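You operate a simulated robot arm through the tools that you are given. There is no shell and no other tool. Be economical: measure what you need, move in short steps, check, and stop when the job is done.

You are at the controls of a simulated two-armed robot. One attempt, no reset.

## Task
Test the air line at 6 bar, then shut it off and vent it.
Fine: turn the air on, set the knob, wait for the gauge; knob back to 0 at the end; leave the other controls.
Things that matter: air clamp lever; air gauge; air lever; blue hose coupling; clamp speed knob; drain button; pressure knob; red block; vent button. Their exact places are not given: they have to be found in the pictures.

The check looks at the end state, three seconds after you hand in, the way a careful person would. Anything else that was tipped, shoved, dropped, spilled or broken makes it a failure.

## Robot
Two 6-joint arms with two-finger parallel grippers on one trunk, on a base that drives. Base frame: it is fixed to the floor where the robot stands at the start and does not move with it; the origin is under the middle of the robot, x ahead of it, y to its left, z up. Readings come in mm, rad, newtons and seconds.
The left shoulder is at the start at [60, 187, 1272], the right one opposite. With the tool pointing down near the work surface each hand reaches from about 220 to 580 mm from the robot's upright axis, wherever it stands, measured 20 degrees to its own side. Places, roughly: air clamp lever [600, -100, 1100]; air gauge [600, 100, 1200]; air lever [600, 0, 1000]; clamp speed knob [1100, 900, 1000]; drain button [500, 300, 900]; pressure knob [600, 100, 1000]; red block [900, 1300, 1000]; vent button [600, 300, 1200]. Payload 1.57 kg a hand.
The tool frame of a hand sits at the grasp point between the pads (the TCP): z along the fingers, y along the line on which they close. The tips reach 30 mm beyond it. The gripper opens to 110 mm. The fingers are 24 mm wide and 12 mm thick; the gripper's body (48 by 112 mm) begins 78 mm behind the TCP.
Orientation is that of the tool frame in the base frame, as [roll, pitch, yaw] about the fixed x, y, z axes, in that order (R = Rz(yaw) Ry(pitch) Rx(roll)). With the fingers straight down and closing along the base's y, the tool's x points along the base's -x, its y along +y and its z along -z.

## Interface
- The arms move only by the tool move_arm. It takes "left_commands", "right_commands" or both (then of equal length, played together; a hand with none holds still); each is a list of rows, each a list of 7 numbers: the shift along the base's x, y, z in m, then the turn, a rotation vector about the base's x, y, z in rad, then the opening in per cent of the stroke, from 0 (shut) to 100 (fully open). In form: [[tx, ty, tz, wx, wy, wz, fingers], ...]. A call has 1 to 12 rows; each row shifts and turns the commanded pose from where the row before left it. A row lasts 0.2 s, in which the tool goes at most 50 mm and 0.15 rad; a call with a longer step from one row to the next is refused whole, and so is a gripper value outside its range. A pose out of reach is approached as far as the arm can. The call stops where the force on the tool passes 70 N (or 10 N more than at its start, if that is more) or the arm is blocked; 0.2 s more then pass. Each finger travels about 153 mm/s and halts on what it meets, pressing with about 40 N; the grip force reading is that of the motor and also rises with nothing between the fingers. The clock runs only during rows and for 0.2 s after the last one: add rows that do not move to give the fingers time. It gives the time, the measured TCP pose, the force on the tool (base axes), the opening and the grip force at its end, in the units of the frame above (readings bear some noise), with the torque about the TCP (base axes, N m) and any sound that the robot's microphone picked up.
- Cameras (640 x 400 px; columns grow to the right, rows downward): "scene" is now at [12.3, 18.4, 1809]; the picture's right is [0.26, -0.97, 0.00], its down [-0.77, -0.21, -0.60] and it looks along [0.58, 0.16, -0.80] (base axes); focal length 284 px, centre (320, 200). "left" rides on the left gripper at [70, -16, -141] in its tool frame; the picture's right is [0.23, 0.97, 0.00], its down [-0.85, 0.20, -0.48] and it looks along [-0.47, 0.11, 0.88] (tool axes); focal length 222 px, centre (320, 200). "right" rides on the right gripper at [70, 16, -141] in its tool frame; the picture's right is [-0.23, 0.97, 0.00], its down [-0.86, -0.20, -0.48] and it looks along [-0.47, -0.11, 0.88] (tool axes); focal length 222 px, centre (320, 200).
- snapshot(camera): a new picture of that camera. The clock stands still meanwhile.
- move_column(by): slides the trunk up (or, below 0, down) by that many mm; the arms and the scene camera ride with it, the base frame stays. It gives what a move gives, with no picture.
- roll_base(legs): drives the robot by 1 to 6 legs, each [ahead, left, turn to the left] in mm, mm and rad, along the robot's own axes; the way and the turn of a leg run together, so that a leg with both is an arc; at most 1500 mm and 3.142 rad a leg. The arms and the cameras ride along, it lands a little off, and it stops where it bumps. It gives what a move gives.
- pan_tilt(pan, tilt): turns the head with the scene camera to pan (to the left, within 1.501 rad either way) and tilt (down, from -0.506 to 1.204), counted from straight ahead of the robot. It gives what a move gives.
- point_at(camera, pixels): for up to 12 pixels [column, row] of the newest picture of that camera ("zoom" is the newest enlarged one), the place [x, y, z] in the base frame of the surface seen there, good to about 3 mm. The clock stands still meanwhile.
- inspect(camera, box): a new picture of the part [left, top, right, bottom] of that camera's present view, enlarged. The clock stands still meanwhile.
- hand_in(): hands the job in; it is judged then, once.

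Keep the steps short. Do not move on a guess: measure, check each grasp and each placing, and mend mistakes. In all there are 80 turns and 70 pictures (those below and enlarged ones count). Leave the grippers open and the arms clear of the work at the hand-in unless told otherwise, and finish with a single line.

The tools are called after "Call:" by a JSON object that holds its "fn" and its "kwargs". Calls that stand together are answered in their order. move_arm: Moves the arms, as the interface text tells. Its arguments: {"type":"object","properties":{"left_commands":{"type":"array","items":{"type":"array","items":{"type":"number"}}},"right_commands":{"type":"array","items":{"type":"array","items":{"type":"number"}}}},"required":[]} The other tools are called the same way: move_column (by) slides the trunk up or down; roll_base (legs) drives the base; pan_tilt (pan, tilt) turns the head that bears the scene camera; snapshot (camera) takes a picture; point_at (camera, pixels) gives the place of the surface under pixels of a picture; inspect (camera, box) takes an enlarged picture of a part of a camera's view; hand_in () hands the job in.

At the start:

```text
time_s: 0.0
left_tool_pos: [381.2, 273.6, 1391.6]
left_tool_rot: [3.141, -0.001, -3.141]
left_ft_force: [0.5, 0.0, 1.3]
left_ft_torque: [0.0, 0.01, -0.03]
left_finger_gap: 109.9
left_finger_force: 0.1
right_tool_pos: [403.4, -52.8, 1380.3]
right_tool_rot: [3.14, 0.0, -3.141]
right_ft_force: [0.3, 0.1, 0.3]
right_ft_torque: [-0.01, 0.03, -0.03]
right_finger_gap: 110.2
right_finger_force: 0.1
trunk travel left (down, up): [-900.0, 90.0]
robot x, y, heading: [-3.0, 0.6, 0.002]
head pan, tilt: [0.264, 0.927]
```

scene: 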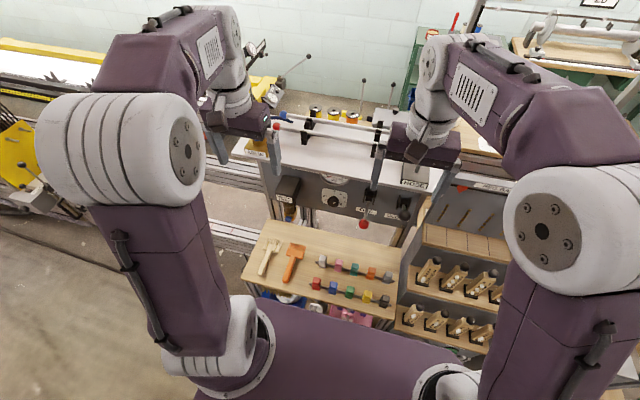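
right: 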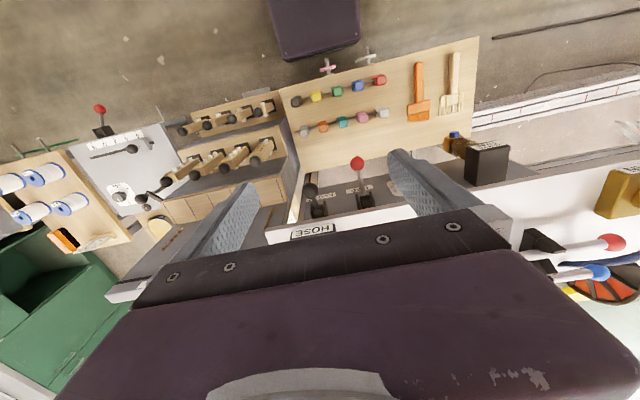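
left: 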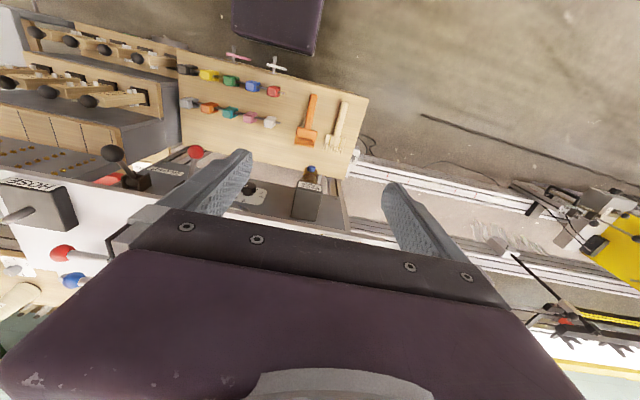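

I see a control panel around scene pixels (270-430, 150-230). I'll enlarge it.

Call:
{"fn": "inspect", "kwargs": {"camera": "scene", "box": [240, 90, 460, 240]}}

Call:
{"fn": "inspect", "kwargs": {"camera": "right", "box": [260, 120, 640, 320]}}

Call:
{"fn": "inspect", "kwargs": {"camera": "left", "box": [0, 120, 400, 320]}}

```text
2.67 times, centred on (350, 165) of scene
```

zoom: 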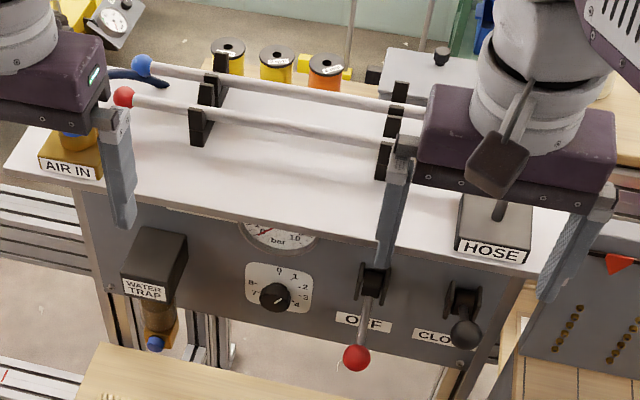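

```text
1.68 times, centred on (450, 220) of right
```

zoom: 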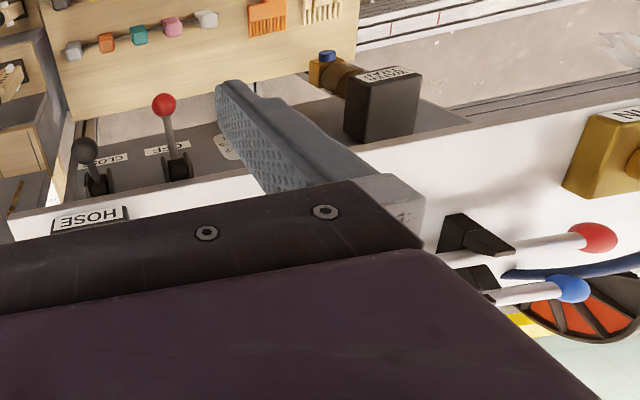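

```text
1.60 times, centred on (200, 220) of left
```

zoom: 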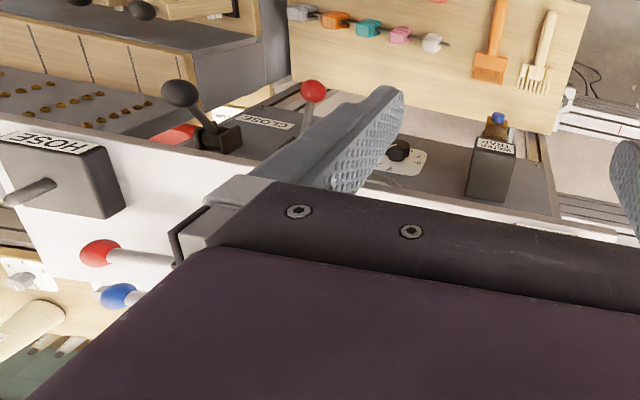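

The knob, gauge, air lever (red ball, at OFF), clamp lever (black, CLOSE) and the water trap are on the front panel. I'll measure points in the scene view.

Call:
{"fn": "inspect", "kwargs": {"camera": "scene", "box": [260, 150, 420, 250]}}

Call:
{"fn": "point_at", "kwargs": {"camera": "scene", "pixels": [[334, 201], [344, 202], [323, 194], [334, 177], [363, 224], [367, 200], [399, 215], [290, 190], [293, 218], [264, 152], [401, 176], [350, 156]]}}

```text
4.00 times, centred on (340, 200) of scene
```

zoom: 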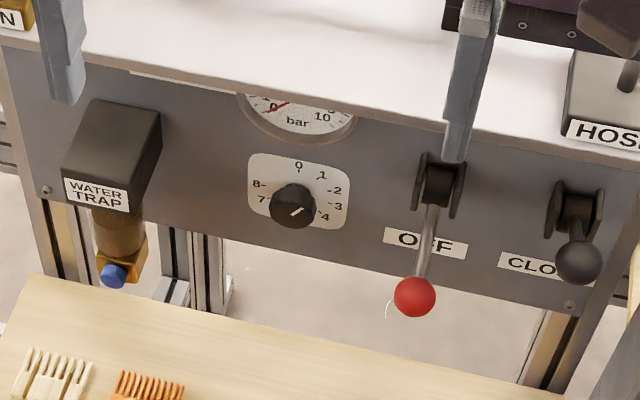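

```text
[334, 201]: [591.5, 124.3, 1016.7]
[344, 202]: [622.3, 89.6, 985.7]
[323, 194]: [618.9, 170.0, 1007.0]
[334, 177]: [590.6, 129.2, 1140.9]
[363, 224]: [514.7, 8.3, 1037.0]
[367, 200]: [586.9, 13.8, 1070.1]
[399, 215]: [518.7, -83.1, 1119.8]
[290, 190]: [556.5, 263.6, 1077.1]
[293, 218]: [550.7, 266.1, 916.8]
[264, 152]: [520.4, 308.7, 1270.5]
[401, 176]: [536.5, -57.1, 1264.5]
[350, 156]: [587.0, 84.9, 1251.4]
```

The vent button isn't visible yet and the arms block the view. The hands hang in front of and above the table, so I'll back the base off 250 mm, which takes them straight away from it, and then look.

Call:
{"fn": "roll_base", "kwargs": {"legs": [[-250, 0, 0]]}}

Call:
{"fn": "pan_tilt", "kwargs": {"pan": 0.1, "tilt": 0.75}}

Call:
{"fn": "snapshot", "kwargs": {"camera": "scene"}}

```text
time_s: 1.8
left_tool_pos: [134.5, 272.6, 1387.7]
left_tool_rot: [-3.141, -0.004, -3.141]
left_ft_force: [0.3, -0.6, -0.3]
left_ft_torque: [0.01, 0.03, -0.01]
left_finger_gap: 110.0
left_finger_force: 0.0
right_tool_pos: [154.7, -51.0, 1379.0]
right_tool_rot: [3.141, -0.003, -3.141]
right_ft_force: [-0.3, -0.7, -0.1]
right_ft_torque: [-0.04, 0.03, 0.02]
right_finger_gap: 109.5
right_finger_force: 0.1
trunk travel left (down, up): [-900.0, 90.0]
robot x, y, heading: [-254.8, 0.1, 0.002]
head pan, tilt: [0.264, 0.927]
```

```text
time_s: 2.5
left_tool_pos: [130.6, 273.7, 1388.8]
left_tool_rot: [3.14, 0.0, -3.141]
left_ft_force: [-0.4, 0.2, 0.6]
left_ft_torque: [0.02, -0.01, 0.0]
left_finger_gap: 110.3
left_finger_force: 0.0
right_tool_pos: [151.9, -51.2, 1381.9]
right_tool_rot: [-3.141, 0.0, 3.141]
right_ft_force: [0.2, 1.6, -0.4]
right_ft_torque: [0.07, 0.03, 0.03]
right_finger_gap: 109.9
right_finger_force: 0.0
trunk travel left (down, up): [-900.0, 90.0]
robot x, y, heading: [-247.7, 0.2, -0.003]
head pan, tilt: [0.099, 0.75]
```

```text
62 pictures are left
```

scene: 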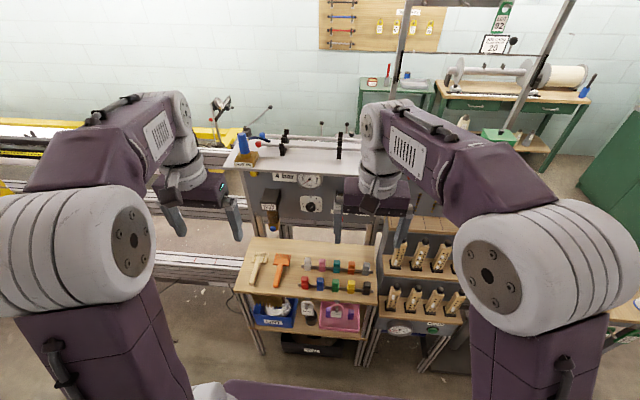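

The view is better, though the right hand still hides the levers. I'll move the right hand 250 mm to the right, raise it slightly, and lower the trunk 150 mm so I look at the panel more squarely.

Call:
{"fn": "move_arm", "kwargs": {"right_commands": [[0, -0.05, 0, 0, 0, 0, 100], [0, -0.05, 0, 0, 0, 0, 100], [0, -0.05, 0, 0, 0, 0, 100], [0, -0.05, 0, 0, 0, 0, 100], [0, -0.05, 0, 0, 0, 0, 100]]}}

Call:
{"fn": "point_at", "kwargs": {"camera": "scene", "pixels": [[311, 255], [310, 200], [310, 180], [284, 177], [246, 158], [242, 145], [270, 190], [330, 296], [270, 320], [400, 265]]}}

Call:
{"fn": "move_column", "kwargs": {"by": -150}}

Call:
{"fn": "inspect", "kwargs": {"camera": "scene", "box": [210, 90, 450, 240]}}

```text
time_s: 3.7
left_tool_pos: [131.1, 269.3, 1390.2]
left_tool_rot: [3.139, 0.0, 3.141]
left_ft_force: [0.8, 0.1, -0.6]
left_ft_torque: [-0.02, 0.03, 0.0]
left_finger_gap: 110.1
left_finger_force: 0.0
right_tool_pos: [152.6, -303.8, 1379.8]
right_tool_rot: [3.14, -0.001, 3.14]
right_ft_force: [-0.4, -1.2, -0.6]
right_ft_torque: [0.07, 0.0, 0.0]
right_finger_gap: 109.9
right_finger_force: 0.0
trunk travel left (down, up): [-900.0, 90.0]
robot x, y, heading: [-248.7, -1.9, -0.004]
head pan, tilt: [0.099, 0.75]
```

```text
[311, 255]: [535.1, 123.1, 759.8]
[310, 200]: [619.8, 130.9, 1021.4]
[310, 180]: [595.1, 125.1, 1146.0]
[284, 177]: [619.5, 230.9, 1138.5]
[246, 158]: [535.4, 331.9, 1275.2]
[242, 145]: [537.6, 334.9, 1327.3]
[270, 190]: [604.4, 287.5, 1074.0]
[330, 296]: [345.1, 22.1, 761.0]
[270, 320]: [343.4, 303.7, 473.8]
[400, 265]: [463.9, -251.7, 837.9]
```

```text
time_s: 5.5
left_tool_pos: [130.4, 273.4, 1239.4]
left_tool_rot: [-3.141, 0.0, 3.14]
left_ft_force: [0.5, -0.1, 0.4]
left_ft_torque: [0.01, 0.0, -0.04]
left_finger_gap: 110.0
left_finger_force: 0.0
right_tool_pos: [152.0, -301.3, 1229.9]
right_tool_rot: [3.141, 0.0, -3.141]
right_ft_force: [-0.8, 0.0, 0.2]
right_ft_torque: [0.01, 0.01, -0.02]
right_finger_gap: 110.0
right_finger_force: 0.1
trunk travel left (down, up): [-750.0, 240.0]
robot x, y, heading: [-249.3, 2.6, 0.004]
head pan, tilt: [0.099, 0.75]
```

```text
2.67 times, centred on (330, 165) of scene
```

zoom: 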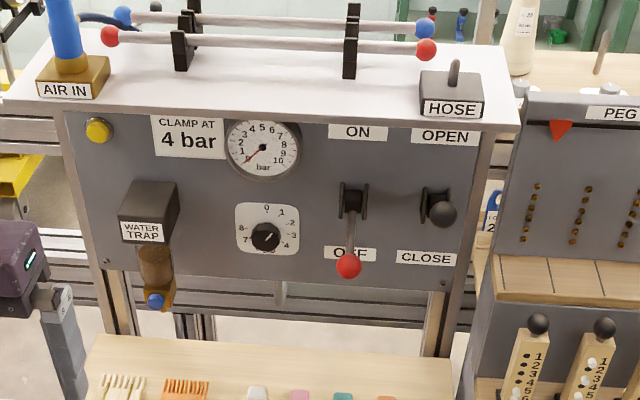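

Now visible: a yellow button at the upper left (likely vent), the knob, the gauge, the air lever (OFF, down) and the clamp lever. I'll zoom in further.

Call:
{"fn": "inspect", "kwargs": {"camera": "scene", "box": [285, 130, 345, 190]}}

Call:
{"fn": "inspect", "kwargs": {"camera": "scene", "box": [225, 110, 305, 210]}}

Call:
{"fn": "inspect", "kwargs": {"camera": "scene", "box": [325, 130, 405, 205]}}

```text
6.67 times, centred on (315, 160) of scene
```

zoom: 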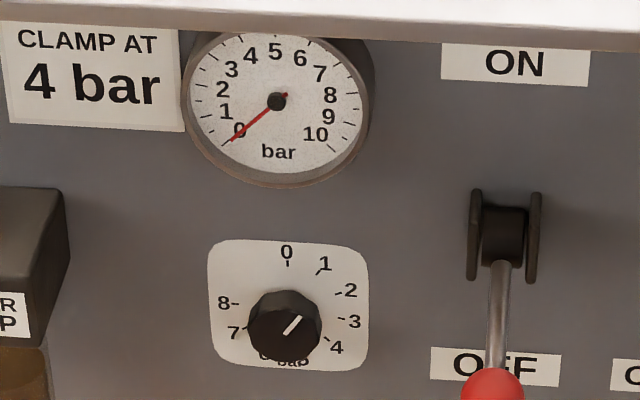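

```text
4.00 times, centred on (265, 160) of scene
```

zoom: 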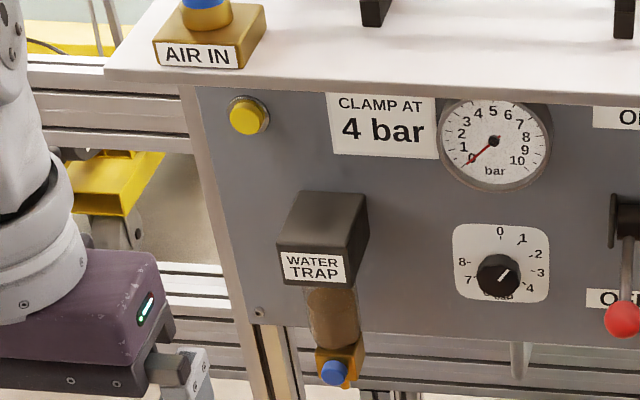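

```text
5.33 times, centred on (365, 168) of scene
```

zoom: 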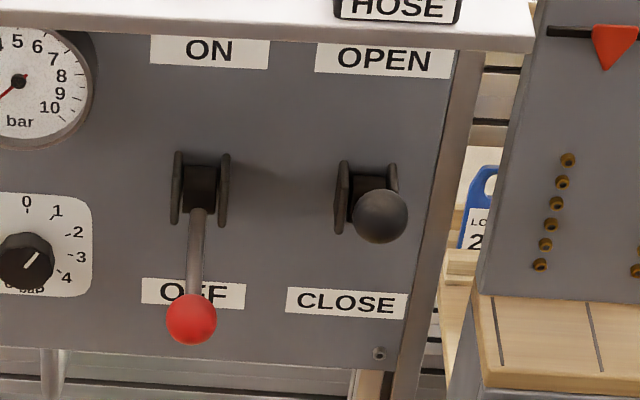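

The gauge reads 0, the air lever is at OFF, and the knob pointer is near 1. I'll measure the levers in this zoom.

Call:
{"fn": "point_at", "kwargs": {"camera": "zoom", "pixels": [[190, 318], [196, 240], [200, 185], [180, 190], [226, 190], [380, 215], [345, 195], [393, 180], [150, 220], [235, 290], [268, 150], [410, 300]]}}

Call:
{"fn": "inspect", "kwargs": {"camera": "scene", "box": [240, 115, 360, 190]}}

```text
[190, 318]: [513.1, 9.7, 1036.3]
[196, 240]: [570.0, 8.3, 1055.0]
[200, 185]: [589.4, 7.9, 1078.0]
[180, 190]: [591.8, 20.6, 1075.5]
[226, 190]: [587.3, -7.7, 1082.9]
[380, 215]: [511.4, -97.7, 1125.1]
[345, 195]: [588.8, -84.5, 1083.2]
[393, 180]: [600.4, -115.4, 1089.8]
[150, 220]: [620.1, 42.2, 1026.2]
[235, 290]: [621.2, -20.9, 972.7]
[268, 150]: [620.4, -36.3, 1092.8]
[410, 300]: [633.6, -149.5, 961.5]
```

```text
5.33 times, centred on (300, 152) of scene
```

zoom: 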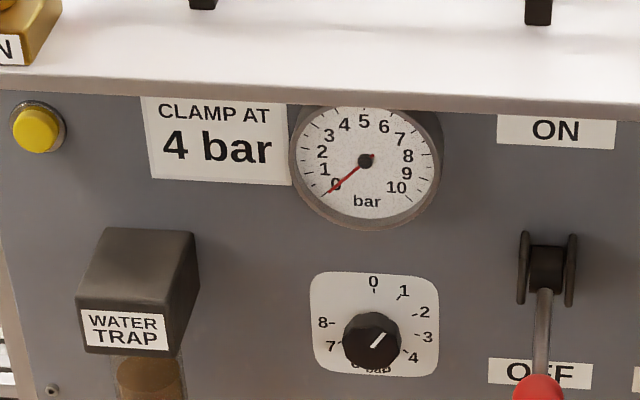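

Panel face is the plane x≈620. The air lever ball sits at z≈1036 (down), the clamp ball at z≈1125 (up, OPEN). Next I'll measure the knob ticks, knob face and yellow button.

Call:
{"fn": "point_at", "kwargs": {"camera": "zoom", "pixels": [[374, 290], [400, 297], [415, 316], [418, 335], [405, 350], [332, 323], [340, 343], [383, 334], [373, 346], [371, 338], [36, 132], [14, 132]]}}

Call:
{"fn": "point_at", "kwargs": {"camera": "zoom", "pixels": [[348, 340], [396, 342], [371, 318], [37, 112], [60, 118], [110, 250], [365, 110], [330, 108], [365, 160], [140, 330], [190, 250]]}}

```text
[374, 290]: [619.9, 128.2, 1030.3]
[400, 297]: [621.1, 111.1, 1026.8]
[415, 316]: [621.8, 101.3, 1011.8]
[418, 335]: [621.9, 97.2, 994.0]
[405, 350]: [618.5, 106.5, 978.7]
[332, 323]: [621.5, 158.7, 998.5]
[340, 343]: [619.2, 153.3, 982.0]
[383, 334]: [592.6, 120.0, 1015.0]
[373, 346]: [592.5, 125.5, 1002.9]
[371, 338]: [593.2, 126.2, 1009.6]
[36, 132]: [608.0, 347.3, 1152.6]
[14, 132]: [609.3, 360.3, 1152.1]
```

```text
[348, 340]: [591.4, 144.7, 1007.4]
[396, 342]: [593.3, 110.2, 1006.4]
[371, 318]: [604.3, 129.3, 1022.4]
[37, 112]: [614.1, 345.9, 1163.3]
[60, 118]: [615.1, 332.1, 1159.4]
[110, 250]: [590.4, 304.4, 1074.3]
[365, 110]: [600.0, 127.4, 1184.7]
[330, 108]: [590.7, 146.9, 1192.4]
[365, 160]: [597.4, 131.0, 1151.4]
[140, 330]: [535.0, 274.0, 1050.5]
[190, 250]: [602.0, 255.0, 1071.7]
```

Knob: centre (y 127.5, z 1000), face x≈592, diameter ≈35. The scale runs 33.75° per bar, clockwise from 0 at the top, so 6 is at about 202°. The yellow button is at about (608, 350, 1152). Now I'll tip the left hand to point forward (+x) in free space ahead of the panel.

Call:
{"fn": "move_arm", "kwargs": {"left_commands": [[0.02, 0, -0.01, 0, -0.1428, 0, 100], [0.02, 0, -0.01, 0, -0.1428, 0, 100], [0.02, 0, -0.01, 0, -0.1428, 0, 100], [0.02, 0, -0.01, 0, -0.1428, 0, 100], [0.02, 0, -0.01, 0, -0.1428, 0, 100], [0.02, 0, -0.01, 0, -0.1428, 0, 100], [0.02, 0, -0.01, 0, -0.1428, 0, 100], [0.02, 0, -0.01, 0, -0.1428, 0, 100], [0.02, 0, -0.01, 0, -0.1428, 0, 100], [0.02, 0, -0.01, 0, -0.1428, 0, 100], [0.02, 0, -0.01, 0, -0.1428, 0, 100], [0, 0, 0, 0, 0, 0, 100]]}}

Call:
{"fn": "snapshot", "kwargs": {"camera": "scene"}}

```text
time_s: 8.1
left_tool_pos: [371.3, 304.1, 1160.0]
left_tool_rot: [-1.715, 1.553, -1.725]
left_ft_force: [-0.2, -0.1, -0.3]
left_ft_torque: [0.0, 0.04, 0.03]
left_finger_gap: 110.3
left_finger_force: 0.1
left hand out of reach, approached as far as the arm can: row 9, 10, 11
right_tool_pos: [151.3, -301.5, 1230.5]
right_tool_rot: [3.141, 0.0, -3.141]
right_ft_force: [-0.4, 0.6, 0.9]
right_ft_torque: [0.03, 0.01, -0.03]
right_finger_gap: 110.0
right_finger_force: 0.1
trunk travel left (down, up): [-750.0, 240.0]
robot x, y, heading: [-251.0, 0.2, 0.002]
head pan, tilt: [0.099, 0.75]
```

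```text
56 pictures are left
```

scene: 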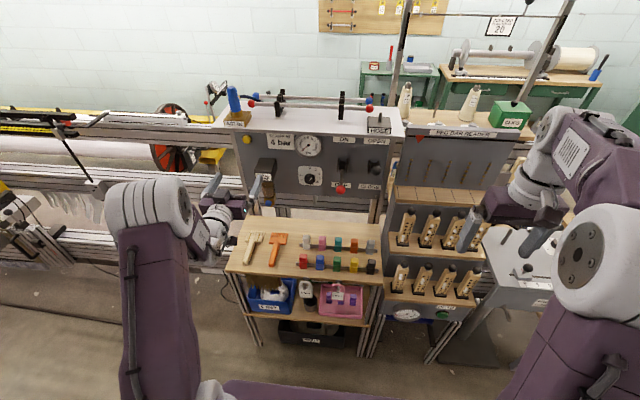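

The left hand now points forward at (371, 304, 1160), although the last rows were slightly out of near reach. I'll move it to the knob's line, staying back at x≈430.

Call:
{"fn": "move_arm", "kwargs": {"left_commands": [[0.03, -0.03, -0.03, 0, 0, 0, 100], [0.03, -0.03, -0.03, 0, 0, 0, 100], [0.0, -0.03, -0.03, 0, 0, 0, 100], [0, -0.03, -0.02, 0, 0, 0, 100], [0, -0.02, -0.02, 0, 0, 0, 100], [0, 0, 0, 0, 0, 0, 100]]}}

```text
refused: row 1 steps farther than a row can; nothing moved
```

That step was slightly over 50 mm, so I'll use smaller ones.

Call:
{"fn": "move_arm", "kwargs": {"left_commands": [[0.03, -0.025, -0.025, 0, 0, 0, 100], [0.03, -0.025, -0.025, 0, 0, 0, 100], [0.0, -0.03, -0.03, 0, 0, 0, 100], [0, -0.03, -0.03, 0, 0, 0, 100], [0, -0.03, -0.02, 0, 0, 0, 100], [0, 0, 0, 0, 0, 0, 100]]}}

```text
time_s: 9.5
left_tool_pos: [463.4, 276.1, 1055.1]
left_tool_rot: [-1.807, 1.558, -1.834]
left_ft_force: [-0.3, -0.7, 0.7]
left_ft_torque: [-0.02, -0.01, 0.03]
left_finger_gap: 110.1
left_finger_force: 0.0
left hand out of reach, approached as far as the arm can: row 1, 2, 3, 4, 5
right_tool_pos: [151.6, -301.8, 1230.6]
right_tool_rot: [3.142, 0.0, 3.141]
right_ft_force: [0.3, 0.1, 0.8]
right_ft_torque: [-0.03, -0.05, 0.0]
right_finger_gap: 110.0
right_finger_force: 0.1
trunk travel left (down, up): [-750.0, 240.0]
robot x, y, heading: [-254.7, 3.9, -0.0]
head pan, tilt: [0.099, 0.75]
```

At this distance the arm is too folded. I'll back the base off 120 mm for clearance, then extend the arm forward and see if the pose gets within reach.

Call:
{"fn": "roll_base", "kwargs": {"legs": [[-120, 0, 0]]}}

Call:
{"fn": "move_arm", "kwargs": {"left_commands": [[0.04, 0, 0, 0, 0, 0, 100], [0.04, 0, 0, 0, 0, 0, 100], [0.04, 0, 0, 0, 0, 0, 100], [0, 0, 0, 0, 0, 0, 100]]}}

```text
time_s: 10.7
left_tool_pos: [344.5, 275.2, 1054.8]
left_tool_rot: [-1.904, 1.556, -1.933]
left_ft_force: [0.3, 1.1, 0.1]
left_ft_torque: [-0.04, -0.03, 0.0]
left_finger_gap: 109.9
left_finger_force: 0.1
right_tool_pos: [32.6, -302.2, 1229.4]
right_tool_rot: [-3.141, -0.003, 3.139]
right_ft_force: [0.5, 0.2, -0.2]
right_ft_torque: [0.02, -0.01, -0.02]
right_finger_gap: 109.9
right_finger_force: 0.1
trunk travel left (down, up): [-750.0, 240.0]
robot x, y, heading: [-373.9, -1.5, 0.002]
head pan, tilt: [0.099, 0.75]
```

```text
time_s: 11.7
left_tool_pos: [437.5, 278.1, 1057.0]
left_tool_rot: [-1.943, 1.557, -1.974]
left_ft_force: [-0.6, -0.9, 0.6]
left_ft_torque: [0.01, 0.02, 0.01]
left_finger_gap: 109.9
left_finger_force: 0.1
left hand out of reach, approached as far as the arm can: row 3
right_tool_pos: [31.1, -301.3, 1230.0]
right_tool_rot: [-3.14, -0.001, 3.14]
right_ft_force: [-0.2, 0.2, -0.1]
right_ft_torque: [0.03, -0.01, 0.02]
right_finger_gap: 110.0
right_finger_force: 0.0
trunk travel left (down, up): [-750.0, 240.0]
robot x, y, heading: [-368.8, -1.9, -0.003]
head pan, tilt: [0.099, 0.75]
```

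The far limit is about 808 mm from the axis here. From this extended pose I'll shift sideways toward the knob's y.

Call:
{"fn": "move_arm", "kwargs": {"left_commands": [[-0.03, -0.03, -0.01, 0, 0, 0, 100], [-0.02, -0.03, -0.01, 0, 0, 0, 100], [0, -0.03, -0.01, 0, 0, 0, 100], [0, -0.03, -0.01, 0, 0, 0, 100], [0, -0.03, -0.017, 0, 0, 0, 100], [0, 0, 0, 0, 0, 0, 100]]}}

```text
time_s: 13.1
left_tool_pos: [423.3, 217.2, 1004.8]
left_tool_rot: [-2.072, 1.558, -2.112]
left_ft_force: [0.4, -0.5, 0.6]
left_ft_torque: [0.0, 0.02, -0.01]
left_finger_gap: 109.9
left_finger_force: 0.0
left hand out of reach, approached as far as the arm can: row 1, 2, 3, 4, 5
right_tool_pos: [31.4, -302.4, 1230.7]
right_tool_rot: [-3.14, 0.001, 3.139]
right_ft_force: [0.9, 0.6, 0.8]
right_ft_torque: [-0.01, 0.02, 0.01]
right_finger_gap: 110.2
right_finger_force: 0.1
trunk travel left (down, up): [-750.0, 240.0]
robot x, y, heading: [-369.6, -1.5, -0.005]
head pan, tilt: [0.099, 0.75]
```

The pose is still limited, so I'll look at how the left arm is folded.

Call:
{"fn": "pan_tilt", "kwargs": {"pan": 0.35, "tilt": 0.8}}

Call:
{"fn": "snapshot", "kwargs": {"camera": "scene"}}

Call:
{"fn": "snapshot", "kwargs": {"camera": "left"}}

```text
time_s: 13.9
left_tool_pos: [424.3, 217.3, 1006.0]
left_tool_rot: [-2.007, 1.557, -2.044]
left_ft_force: [0.4, 0.1, -0.2]
left_ft_torque: [-0.02, 0.01, 0.05]
left_finger_gap: 109.9
left_finger_force: 0.1
right_tool_pos: [32.4, -302.1, 1230.6]
right_tool_rot: [-3.141, 0.0, 3.141]
right_ft_force: [-0.3, -0.4, -0.3]
right_ft_torque: [0.0, 0.04, -0.01]
right_finger_gap: 109.9
right_finger_force: 0.0
trunk travel left (down, up): [-750.0, 240.0]
robot x, y, heading: [-371.5, 0.6, -0.001]
head pan, tilt: [0.351, 0.799]
```

```text
55 pictures are left
```

scene: 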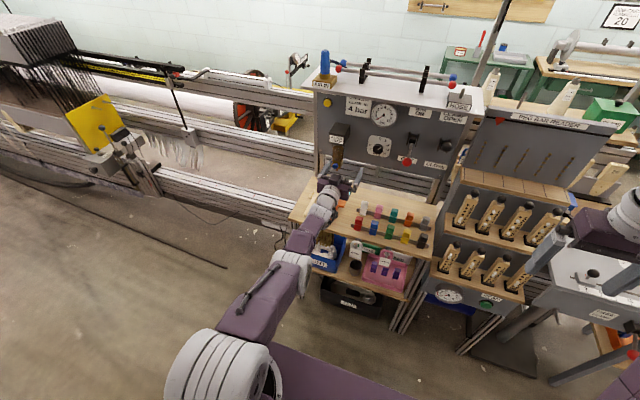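

```text
54 pictures are left
```

left: 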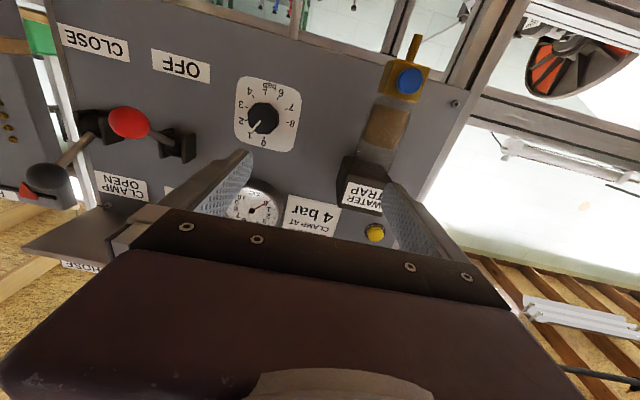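

The arm is nearly straight, so this is the far limit. I'll pull the hand back 100 mm while moving it to y≈127.

Call:
{"fn": "move_arm", "kwargs": {"left_commands": [[-0.04, 0, 0, 0, 0, 0, 100], [-0.04, -0.02, 0, 0, 0, 0, 100], [-0.03, -0.02, 0, 0, 0, 0, 100], [0, -0.03, 0, 0, 0, 0, 100], [0, -0.02, -0.005, 0, 0, 0, 100], [0, 0, 0, 0, 0, 0, 100]]}}

```text
time_s: 15.3
left_tool_pos: [419.6, 211.6, 994.1]
left_tool_rot: [-2.17, 1.556, -2.221]
left_ft_force: [-0.3, 0.3, 0.2]
left_ft_torque: [0.0, 0.03, 0.01]
left_finger_gap: 109.9
left_finger_force: 0.1
left hand out of reach, approached as far as the arm can: row 1, 2, 3, 4, 5
right_tool_pos: [32.2, -301.6, 1229.9]
right_tool_rot: [3.142, 0.001, 3.14]
right_ft_force: [-0.2, 0.9, 0.0]
right_ft_torque: [0.01, 0.0, 0.04]
right_finger_gap: 109.8
right_finger_force: 0.0
trunk travel left (down, up): [-750.0, 240.0]
robot x, y, heading: [-370.7, -4.4, -0.001]
head pan, tilt: [0.351, 0.799]
```

The wrist won't bend upward from the forearm, so a level tool needs a hand at or above elbow height, which means lowering the trunk. I'll drop it 130 mm (hand stays about 100 mm above the low table), then raise the hand.

Call:
{"fn": "roll_base", "kwargs": {"legs": [[-60, 0, 0]]}}

Call:
{"fn": "move_column", "kwargs": {"by": -130}}

Call:
{"fn": "move_arm", "kwargs": {"left_commands": [[-0.02, 0, 0.045, 0, 0, 0, 100], [-0.02, 0, 0.045, 0, 0, 0, 100], [-0.02, 0, 0.045, 0, 0, 0, 100], [-0.02, 0, 0.045, 0, 0, 0, 100], [-0.02, 0, 0.045, 0, 0, 0, 100], [0, 0, 0, 0, 0, 0, 100]]}}

```text
time_s: 16.3
left_tool_pos: [362.2, 210.1, 990.6]
left_tool_rot: [-2.326, 1.553, -2.376]
left_ft_force: [0.3, 0.2, 0.2]
left_ft_torque: [0.02, -0.01, -0.02]
left_finger_gap: 110.0
left_finger_force: 0.1
right_tool_pos: [-23.9, -301.8, 1229.5]
right_tool_rot: [-3.141, -0.004, 3.139]
right_ft_force: [0.5, -0.2, -0.2]
right_ft_torque: [0.02, 0.04, 0.02]
right_finger_gap: 110.2
right_finger_force: 0.0
trunk travel left (down, up): [-750.0, 240.0]
robot x, y, heading: [-428.6, -1.5, 0.001]
head pan, tilt: [0.351, 0.799]
```

```text
time_s: 17.9
left_tool_pos: [360.8, 212.1, 863.8]
left_tool_rot: [-2.183, 1.556, -2.235]
left_ft_force: [-0.1, 0.1, -0.3]
left_ft_torque: [-0.01, 0.0, 0.0]
left_finger_gap: 109.8
left_finger_force: 0.2
right_tool_pos: [-27.3, -301.1, 1099.4]
right_tool_rot: [3.141, 0.0, 3.14]
right_ft_force: [-0.6, -0.4, -0.1]
right_ft_torque: [-0.01, 0.0, -0.03]
right_finger_gap: 109.7
right_finger_force: 0.0
trunk travel left (down, up): [-620.0, 370.0]
robot x, y, heading: [-430.5, -0.1, -0.005]
head pan, tilt: [0.351, 0.799]
```

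```text
time_s: 19.2
left_tool_pos: [407.6, 224.6, 1052.5]
left_tool_rot: [-2.176, 1.557, -2.227]
left_ft_force: [0.4, -0.2, 0.6]
left_ft_torque: [-0.05, -0.01, -0.03]
left_finger_gap: 110.1
left_finger_force: 0.1
left hand out of reach, approached as far as the arm can: row 1, 2, 3, 4, 5
right_tool_pos: [-28.0, -301.8, 1100.4]
right_tool_rot: [3.139, 0.0, 3.141]
right_ft_force: [-1.1, 0.1, 0.3]
right_ft_torque: [0.05, -0.02, -0.01]
right_finger_gap: 110.1
right_finger_force: 0.1
trunk travel left (down, up): [-620.0, 370.0]
robot x, y, heading: [-430.1, -0.7, -0.001]
head pan, tilt: [0.351, 0.799]
```

It works upward. I'll repeat: lower the trunk another 170 mm, then raise and retract the hand.

Call:
{"fn": "move_column", "kwargs": {"by": -170}}

Call:
{"fn": "move_arm", "kwargs": {"left_commands": [[-0.02, 0, 0.045, 0, 0, 0, 100], [-0.02, 0, 0.045, 0, 0, 0, 100], [-0.02, 0, 0.045, 0, 0, 0, 100], [-0.02, 0, 0.045, 0, 0, 0, 100], [-0.02, 0, 0.045, 0, 0, 0, 100], [-0.02, 0, 0.03, 0, 0, 0, 100], [0, 0, 0, 0, 0, 0, 100]]}}

Call:
{"fn": "snapshot", "kwargs": {"camera": "scene"}}

```text
time_s: 21.2
left_tool_pos: [407.1, 224.2, 882.9]
left_tool_rot: [-2.168, 1.556, -2.217]
left_ft_force: [0.5, -1.0, 0.1]
left_ft_torque: [-0.02, 0.02, 0.0]
left_finger_gap: 110.0
left_finger_force: 0.1
right_tool_pos: [-27.3, -301.2, 930.4]
right_tool_rot: [3.141, 0.001, 3.14]
right_ft_force: [0.7, 0.3, 0.3]
right_ft_torque: [0.01, 0.02, -0.02]
right_finger_gap: 109.9
right_finger_force: 0.2
trunk travel left (down, up): [-450.0, 540.0]
robot x, y, heading: [-431.7, -0.8, 0.001]
head pan, tilt: [0.351, 0.799]
```

```text
time_s: 22.8
left_tool_pos: [355.3, 232.3, 1150.7]
left_tool_rot: [-2.258, 1.557, -2.308]
left_ft_force: [-0.2, -0.1, -0.7]
left_ft_torque: [-0.01, 0.01, 0.01]
left_finger_gap: 109.7
left_finger_force: 0.0
left hand out of reach, approached as far as the arm can: row 1, 2, 3, 4, 5, 6
right_tool_pos: [-27.0, -301.4, 930.5]
right_tool_rot: [-3.141, 0.0, 3.14]
right_ft_force: [0.6, 0.5, 0.0]
right_ft_torque: [0.01, 0.0, -0.01]
right_finger_gap: 110.1
right_finger_force: 0.0
trunk travel left (down, up): [-450.0, 540.0]
robot x, y, heading: [-432.6, -4.5, -0.002]
head pan, tilt: [0.351, 0.799]
```

```text
53 pictures are left
```

scene: 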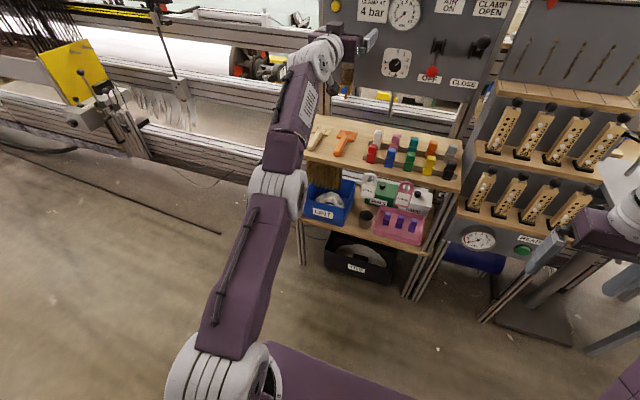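

The elbow got stuck nearly straight. I'll go back toward a tool-down pose with the elbow bent up, retracting the hand while pitching it down, well clear of everything.

Call:
{"fn": "move_arm", "kwargs": {"left_commands": [[-0.035, 0, -0.008, 0, 0.12, 0, 100], [-0.035, 0, -0.008, 0, 0.12, 0, 100], [-0.035, 0, -0.008, 0, 0.12, 0, 100], [-0.035, 0, -0.008, 0, 0.12, 0, 100], [-0.035, 0, -0.008, 0, 0.12, 0, 100], [-0.035, 0, -0.008, 0, 0.12, 0, 100], [-0.035, 0, -0.008, 0, 0.12, 0, 100], [-0.035, 0, -0.008, 0, 0.12, 0, 100], [-0.035, 0, -0.008, 0, 0.12, 0, 100], [-0.035, 0, -0.008, 0, 0.12, 0, 100], [-0.035, 0, -0.008, 0, 0.12, 0, 100], [0, 0, 0, 0, 0, 0, 100]]}}

```text
time_s: 25.4
left_tool_pos: [41.0, 239.2, 1086.1]
left_tool_rot: [-3.088, 0.24, -3.128]
left_ft_force: [0.2, 1.5, -0.2]
left_ft_torque: [-0.05, -0.02, -0.01]
left_finger_gap: 110.0
left_finger_force: 0.0
left hand out of reach, approached as far as the arm can: row 1, 2, 3, 4, 5, 7, 10
right_tool_pos: [-26.6, -301.2, 929.9]
right_tool_rot: [3.141, -0.001, 3.14]
right_ft_force: [-0.1, -1.0, -0.7]
right_ft_torque: [-0.01, 0.0, -0.02]
right_finger_gap: 109.9
right_finger_force: 0.0
trunk travel left (down, up): [-450.0, 540.0]
robot x, y, heading: [-429.3, 1.4, -0.004]
head pan, tilt: [0.351, 0.799]
```

The hand points down again at (41, 239, 1086). I'll lower it 150 mm to bend the elbow, then check.

Call:
{"fn": "move_arm", "kwargs": {"left_commands": [[0, 0, -0.03, 0, 0, 0, 100], [0, 0, -0.04, 0, 0, 0, 100], [0, 0, -0.04, 0, 0, 0, 100], [0, 0, -0.04, 0, 0, 0, 100], [0, 0, 0, 0, 0, 0, 100]]}}

Call:
{"fn": "move_arm", "kwargs": {"left_commands": [[0.02, 0, 0.005, 0, -0.12, 0, 100], [0.02, 0, 0.008, 0, -0.12, 0, 100], [0.02, 0, 0.01, 0, -0.12, 0, 100], [0.02, 0, 0.013, 0, -0.12, 0, 100], [0.019, 0, 0.015, 0, -0.12, 0, 100], [0.017, 0, 0.017, 0, -0.12, 0, 100], [0, 0, 0, 0, 0, 0, 100]]}}

Call:
{"fn": "snapshot", "kwargs": {"camera": "scene"}}

```text
time_s: 26.6
left_tool_pos: [40.6, 239.0, 936.4]
left_tool_rot: [-3.089, 0.24, -3.13]
left_ft_force: [-0.5, -0.6, 0.1]
left_ft_torque: [-0.01, -0.03, -0.01]
left_finger_gap: 110.1
left_finger_force: 0.0
right_tool_pos: [-27.6, -300.7, 929.3]
right_tool_rot: [3.141, 0.0, 3.14]
right_ft_force: [0.2, 0.5, -0.1]
right_ft_torque: [0.02, -0.04, 0.02]
right_finger_gap: 109.9
right_finger_force: 0.0
trunk travel left (down, up): [-450.0, 540.0]
robot x, y, heading: [-432.8, -1.8, -0.002]
head pan, tilt: [0.351, 0.799]
```

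```text
time_s: 28.2
left_tool_pos: [156.2, 240.0, 1004.2]
left_tool_rot: [-3.074, 0.961, -3.121]
left_ft_force: [0.0, 1.0, 0.7]
left_ft_torque: [-0.01, 0.01, -0.01]
left_finger_gap: 109.9
left_finger_force: 0.1
right_tool_pos: [-26.4, -300.7, 930.6]
right_tool_rot: [-3.14, 0.002, 3.14]
right_ft_force: [-0.7, 1.3, 0.1]
right_ft_torque: [0.01, -0.01, -0.01]
right_finger_gap: 109.7
right_finger_force: 0.1
trunk travel left (down, up): [-450.0, 540.0]
robot x, y, heading: [-431.8, -1.8, -0.005]
head pan, tilt: [0.351, 0.799]
```

```text
52 pictures are left
```

scene: 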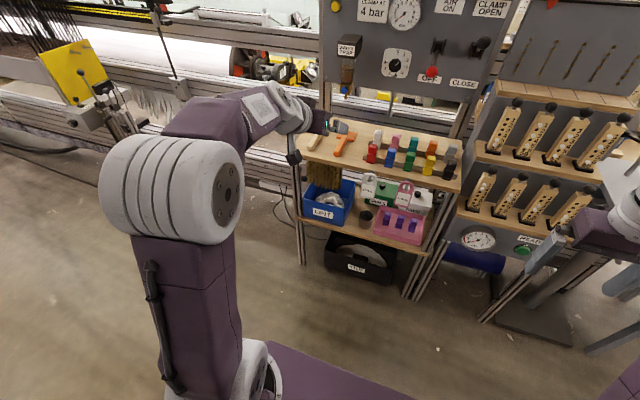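

The elbow is properly bent up now. I'll finish pitching to level by rotating about the wrist.

Call:
{"fn": "move_arm", "kwargs": {"left_commands": [[0.014, 0, 0.019, 0, -0.122, 0, 100], [0.012, 0, 0.02, 0, -0.122, 0, 100], [0.009, 0, 0.022, 0, -0.122, 0, 100], [0.006, 0, 0.023, 0, -0.122, 0, 100], [0.003, 0, 0.023, 0, -0.122, 0, 100], [0, 0, 0, 0, 0, 0, 100]]}}

Call:
{"fn": "snapshot", "kwargs": {"camera": "left"}}

```text
time_s: 29.6
left_tool_pos: [199.6, 237.4, 1110.8]
left_tool_rot: [-1.411, 1.557, -1.46]
left_ft_force: [-0.6, 0.1, -0.3]
left_ft_torque: [-0.01, -0.02, -0.04]
left_finger_gap: 110.2
left_finger_force: 0.0
right_tool_pos: [-27.7, -300.8, 929.3]
right_tool_rot: [-3.14, -0.001, 3.139]
right_ft_force: [0.3, -0.1, -0.6]
right_ft_torque: [-0.02, -0.01, 0.0]
right_finger_gap: 110.0
right_finger_force: 0.1
trunk travel left (down, up): [-450.0, 540.0]
robot x, y, heading: [-427.9, 0.4, -0.001]
head pan, tilt: [0.351, 0.799]
```

```text
51 pictures are left
```

left: 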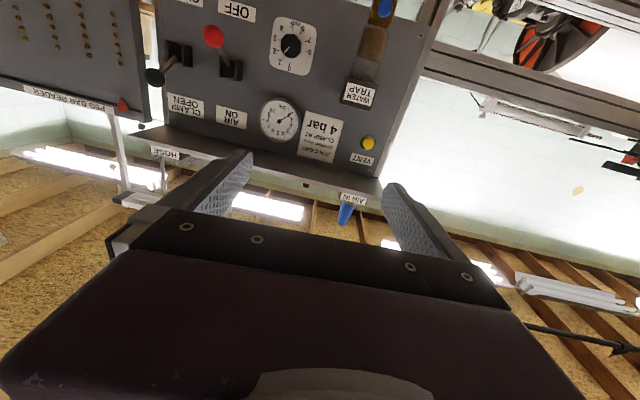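

The left hand is level with no reach trouble, and the yellow button is labelled VENT. I'll check the right side for free space before driving the base forward and right.

Call:
{"fn": "pan_tilt", "kwargs": {"pan": -0.35, "tilt": 0.7}}

Call:
{"fn": "move_arm", "kwargs": {"right_commands": [[-0.02, 0, 0.04, 0, 0, 0, 100], [-0.02, 0, 0.04, 0, 0, 0, 100], [-0.02, 0, 0.04, 0, 0, 0, 100], [0, 0, 0, 0, 0, 0, 100]]}}

Call:
{"fn": "snapshot", "kwargs": {"camera": "scene"}}

```text
time_s: 30.6
left_tool_pos: [198.9, 239.2, 1111.6]
left_tool_rot: [-1.504, 1.559, -1.555]
left_ft_force: [-0.5, 0.3, -0.4]
left_ft_torque: [0.04, 0.01, -0.01]
left_finger_gap: 110.1
left_finger_force: 0.1
right_tool_pos: [-26.9, -301.4, 929.8]
right_tool_rot: [3.142, 0.0, 3.141]
right_ft_force: [-1.2, 0.6, 1.0]
right_ft_torque: [0.0, 0.02, 0.0]
right_finger_gap: 110.2
right_finger_force: 0.1
trunk travel left (down, up): [-450.0, 540.0]
robot x, y, heading: [-429.7, 1.1, -0.002]
head pan, tilt: [-0.351, 0.7]
```

```text
time_s: 31.6
left_tool_pos: [200.4, 237.2, 1110.4]
left_tool_rot: [-1.548, 1.558, -1.601]
left_ft_force: [0.4, -1.1, -0.1]
left_ft_torque: [-0.03, -0.01, 0.0]
left_finger_gap: 110.0
left_finger_force: 0.0
right_tool_pos: [-86.9, -301.9, 1050.0]
right_tool_rot: [3.141, -0.001, -3.141]
right_ft_force: [-0.2, -0.4, 0.6]
right_ft_torque: [0.0, -0.01, 0.0]
right_finger_gap: 110.1
right_finger_force: 0.1
trunk travel left (down, up): [-450.0, 540.0]
robot x, y, heading: [-430.4, -0.8, -0.002]
head pan, tilt: [-0.351, 0.7]
```

```text
50 pictures are left
```

scene: 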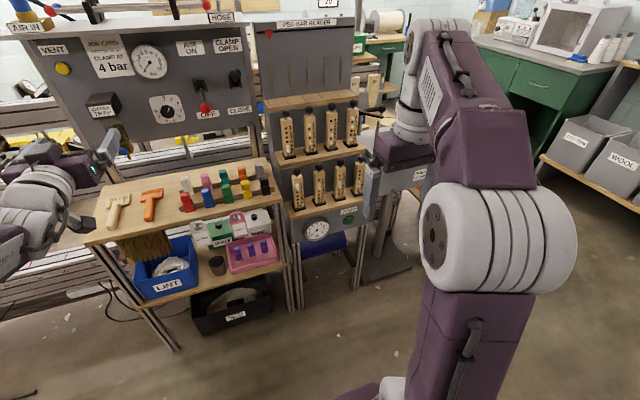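

A stand sits behind the right hand, so I'll measure it and the shelf unit.

Call:
{"fn": "point_at", "kwargs": {"camera": "scene", "pixels": [[414, 178], [385, 235], [375, 270], [420, 205], [318, 230], [290, 300], [250, 315], [350, 110]]}}

```text
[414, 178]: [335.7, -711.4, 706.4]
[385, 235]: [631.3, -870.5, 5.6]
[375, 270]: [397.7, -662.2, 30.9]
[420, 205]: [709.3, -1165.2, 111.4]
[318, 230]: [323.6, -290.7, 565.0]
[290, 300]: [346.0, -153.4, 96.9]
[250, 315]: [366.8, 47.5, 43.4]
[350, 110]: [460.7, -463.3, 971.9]
```

The space is free: the stand is at y<-660 and the shelf front at x≥323. I'll drive 250 mm ahead and 100 mm right.

Call:
{"fn": "roll_base", "kwargs": {"legs": [[250, -100, 0]]}}

Call:
{"fn": "pan_tilt", "kwargs": {"pan": 0.25, "tilt": 0.3}}

Call:
{"fn": "snapshot", "kwargs": {"camera": "scene"}}

```text
time_s: 33.5
left_tool_pos: [448.5, 137.5, 1110.8]
left_tool_rot: [-1.554, 1.558, -1.603]
left_ft_force: [0.5, 0.0, -0.7]
left_ft_torque: [-0.01, -0.04, 0.0]
left_finger_gap: 109.9
left_finger_force: 0.0
right_tool_pos: [163.3, -402.7, 1049.0]
right_tool_rot: [3.141, 0.001, 3.14]
right_ft_force: [0.5, -0.3, 0.2]
right_ft_torque: [0.01, 0.02, 0.02]
right_finger_gap: 110.3
right_finger_force: 0.1
trunk travel left (down, up): [-450.0, 540.0]
robot x, y, heading: [-180.4, -104.0, 0.006]
head pan, tilt: [-0.351, 0.7]
```

```text
time_s: 34.5
left_tool_pos: [449.1, 138.5, 1109.5]
left_tool_rot: [-1.507, 1.56, -1.555]
left_ft_force: [0.3, -0.4, -0.1]
left_ft_torque: [-0.02, 0.02, 0.04]
left_finger_gap: 109.9
left_finger_force: 0.0
right_tool_pos: [163.2, -401.7, 1049.0]
right_tool_rot: [-3.141, 0.0, 3.141]
right_ft_force: [-0.5, 0.3, 0.3]
right_ft_torque: [-0.02, -0.03, 0.01]
right_finger_gap: 110.2
right_finger_force: 0.0
trunk travel left (down, up): [-450.0, 540.0]
robot x, y, heading: [-177.8, -101.5, -0.001]
head pan, tilt: [0.25, 0.3]
```

```text
49 pictures are left
```

scene: 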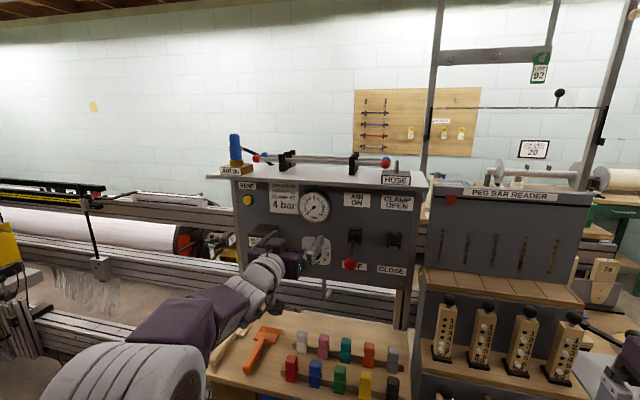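

The view of the whole panel is good. I'll zoom in to fix the ball position of the air lever and read the knob pointer.

Call:
{"fn": "inspect", "kwargs": {"camera": "scene", "box": [290, 185, 420, 285]}}

Call:
{"fn": "point_at", "kwargs": {"camera": "scene", "pixels": [[349, 264], [343, 265], [355, 265], [349, 259], [349, 270], [393, 240], [352, 250], [356, 237]]}}

```text
4.00 times, centred on (355, 235) of scene
```

zoom: 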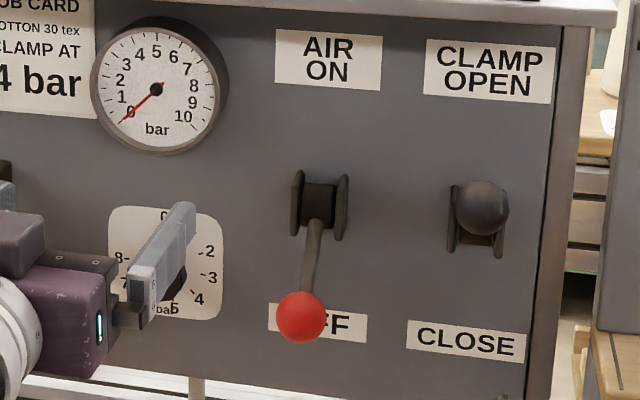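

```text
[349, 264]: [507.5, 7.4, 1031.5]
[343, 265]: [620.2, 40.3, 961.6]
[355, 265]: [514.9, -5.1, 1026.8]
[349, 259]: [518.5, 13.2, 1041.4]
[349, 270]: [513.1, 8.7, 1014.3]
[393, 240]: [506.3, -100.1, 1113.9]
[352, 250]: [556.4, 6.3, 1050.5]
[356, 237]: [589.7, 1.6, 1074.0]
```

Ball centre ≈ (522, 8, 1028). I'll close the fingers, move to (449, 8, 985) in front of and below the ball, then go in beneath it.

Call:
{"fn": "move_arm", "kwargs": {"left_commands": [[0, -0.026, -0.025, 0, 0, 0, 0], [0, -0.026, -0.025, 0, 0, 0, 0], [0, -0.026, -0.025, 0, 0, 0, 0], [0, -0.026, -0.025, 0, 0, 0, 0], [0, -0.026, -0.025, 0, 0, 0, 0], [0, 0, 0, 0, 0, 0, 0]]}}

Call:
{"fn": "inspect", "kwargs": {"camera": "scene", "box": [290, 185, 420, 285]}}

```text
time_s: 36.0
left_tool_pos: [443.9, 114.6, 1028.2]
left_tool_rot: [-1.748, 1.559, -1.812]
left_ft_force: [0.1, 0.6, 0.0]
left_ft_torque: [0.04, 0.01, 0.03]
left_finger_gap: 0.0
left_finger_force: 21.4
left hand out of reach, approached as far as the arm can: row 2, 3, 4, 5
right_tool_pos: [162.4, -403.2, 1050.7]
right_tool_rot: [-3.141, -0.001, 3.141]
right_ft_force: [-0.4, -0.9, 0.3]
right_ft_torque: [0.0, -0.01, 0.02]
right_finger_gap: 109.8
right_finger_force: 0.0
trunk travel left (down, up): [-450.0, 540.0]
robot x, y, heading: [-180.5, -98.8, 0.003]
head pan, tilt: [0.25, 0.3]
```

```text
4.00 times, centred on (355, 235) of scene
```

zoom: 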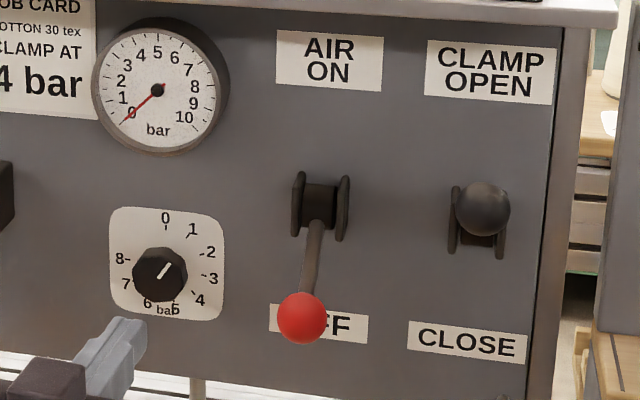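

The pointer is at about 1. The arm meets its limit again below about shoulder+270, so I'll raise the hand, lower the trunk 150 mm, then retry.

Call:
{"fn": "move_arm", "kwargs": {"left_commands": [[0, 0, 0.04, 0, 0, 0, 0], [0, 0, 0.04, 0, 0, 0, 0], [0, 0, 0.03, 0, 0, 0, 0], [0, 0, 0, 0, 0, 0, 0]]}}

Call:
{"fn": "move_column", "kwargs": {"by": -150}}

Call:
{"fn": "move_arm", "kwargs": {"left_commands": [[0, -0.02, 0, 0, 0, 0, 0], [0, -0.03, 0, 0, 0, 0, 0], [0, -0.03, 0, 0, 0, 0, 0], [0, 0, 0, 0, 0, 0, 0]]}}

```text
time_s: 37.0
left_tool_pos: [444.5, 116.4, 1137.2]
left_tool_rot: [-1.554, 1.559, -1.603]
left_ft_force: [0.0, -0.1, -0.5]
left_ft_torque: [0.0, 0.01, -0.01]
left_finger_gap: 0.0
left_finger_force: 21.5
right_tool_pos: [163.7, -402.5, 1049.0]
right_tool_rot: [-3.141, 0.001, -3.14]
right_ft_force: [0.0, -0.5, -0.3]
right_ft_torque: [0.0, 0.0, -0.01]
right_finger_gap: 109.9
right_finger_force: 0.1
trunk travel left (down, up): [-450.0, 540.0]
robot x, y, heading: [-178.2, -101.9, 0.002]
head pan, tilt: [0.25, 0.3]
```

```text
time_s: 38.7
left_tool_pos: [444.4, 116.1, 987.6]
left_tool_rot: [-1.489, 1.557, -1.536]
left_ft_force: [-0.1, 0.3, 0.2]
left_ft_torque: [0.0, -0.01, 0.01]
left_finger_gap: 0.1
left_finger_force: 21.7
right_tool_pos: [162.4, -403.1, 899.5]
right_tool_rot: [-3.141, -0.001, -3.141]
right_ft_force: [0.2, 0.8, 0.3]
right_ft_torque: [0.02, 0.0, -0.02]
right_finger_gap: 109.9
right_finger_force: 0.0
trunk travel left (down, up): [-300.0, 690.0]
robot x, y, heading: [-181.3, -99.3, -0.0]
head pan, tilt: [0.25, 0.3]
```

```text
time_s: 39.7
left_tool_pos: [444.1, 85.9, 994.5]
left_tool_rot: [-1.684, 1.558, -1.74]
left_ft_force: [0.0, -0.8, -0.1]
left_ft_torque: [-0.01, -0.02, 0.02]
left_finger_gap: 0.0
left_finger_force: 21.2
left hand out of reach, approached as far as the arm can: row 2, 3
right_tool_pos: [163.1, -402.8, 899.4]
right_tool_rot: [3.141, -0.001, -3.14]
right_ft_force: [0.1, 0.6, 0.4]
right_ft_torque: [-0.03, -0.02, 0.01]
right_finger_gap: 110.1
right_finger_force: 0.1
trunk travel left (down, up): [-300.0, 690.0]
robot x, y, heading: [-181.4, -100.0, 0.005]
head pan, tilt: [0.25, 0.3]
```

Left hand can't go inward of its shoulder, so I'll shift the whole base 78 mm right, which brings the hand to y≈8.

Call:
{"fn": "roll_base", "kwargs": {"legs": [[0, -78, 0]]}}

Call:
{"fn": "inspect", "kwargs": {"camera": "scene", "box": [260, 120, 460, 245]}}

```text
time_s: 40.8
left_tool_pos: [445.2, 7.6, 995.1]
left_tool_rot: [-1.73, 1.56, -1.786]
left_ft_force: [-1.1, 0.1, -0.7]
left_ft_torque: [0.0, 0.02, 0.02]
left_finger_gap: 0.0
left_finger_force: 20.9
right_tool_pos: [163.1, -481.4, 899.0]
right_tool_rot: [3.139, 0.0, 3.141]
right_ft_force: [-0.3, -0.6, 0.4]
right_ft_torque: [0.06, 0.0, 0.01]
right_finger_gap: 110.0
right_finger_force: 0.0
trunk travel left (down, up): [-300.0, 690.0]
robot x, y, heading: [-180.1, -176.1, 0.004]
head pan, tilt: [0.25, 0.3]
```

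```text
3.20 times, centred on (360, 182) of scene
```

zoom: 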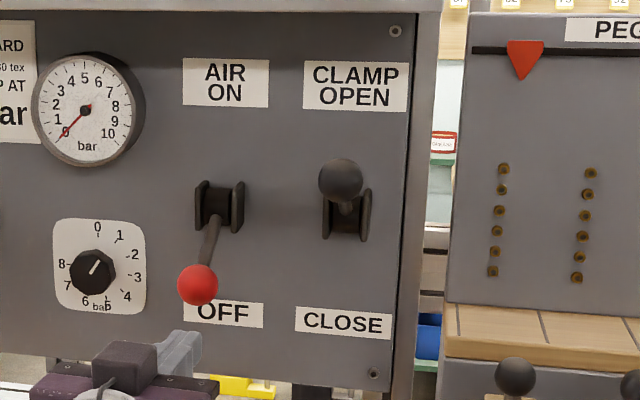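

Hand is at (445, 8, 995). I'll go 65 mm forward and 10 mm down to get beneath the ball.

Call:
{"fn": "move_arm", "kwargs": {"left_commands": [[0, 0, -0.01, 0, 0, 0, 0], [0.022, 0, 0, 0, 0, 0, 0], [0.022, 0, 0, 0, 0, 0, 0], [0.022, 0, 0, 0, 0, 0, 0], [0, 0, 0, 0, 0, 0, 0]]}}

Call:
{"fn": "inspect", "kwargs": {"camera": "scene", "box": [260, 120, 460, 245]}}

```text
time_s: 42.0
left_tool_pos: [511.9, 7.4, 985.7]
left_tool_rot: [-1.684, 1.56, -1.74]
left_ft_force: [-0.5, 0.2, 0.8]
left_ft_torque: [0.02, -0.01, -0.01]
left_finger_gap: 0.0
left_finger_force: 21.0
right_tool_pos: [163.1, -480.3, 899.0]
right_tool_rot: [3.142, 0.0, 3.141]
right_ft_force: [0.2, -0.8, -0.4]
right_ft_torque: [0.02, 0.0, 0.0]
right_finger_gap: 110.2
right_finger_force: 0.2
trunk travel left (down, up): [-300.0, 690.0]
robot x, y, heading: [-180.2, -177.1, 0.001]
head pan, tilt: [0.25, 0.3]
```

```text
3.20 times, centred on (360, 182) of scene
```

zoom: 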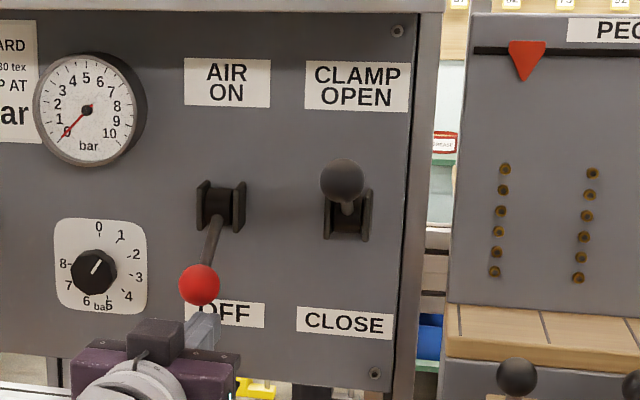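

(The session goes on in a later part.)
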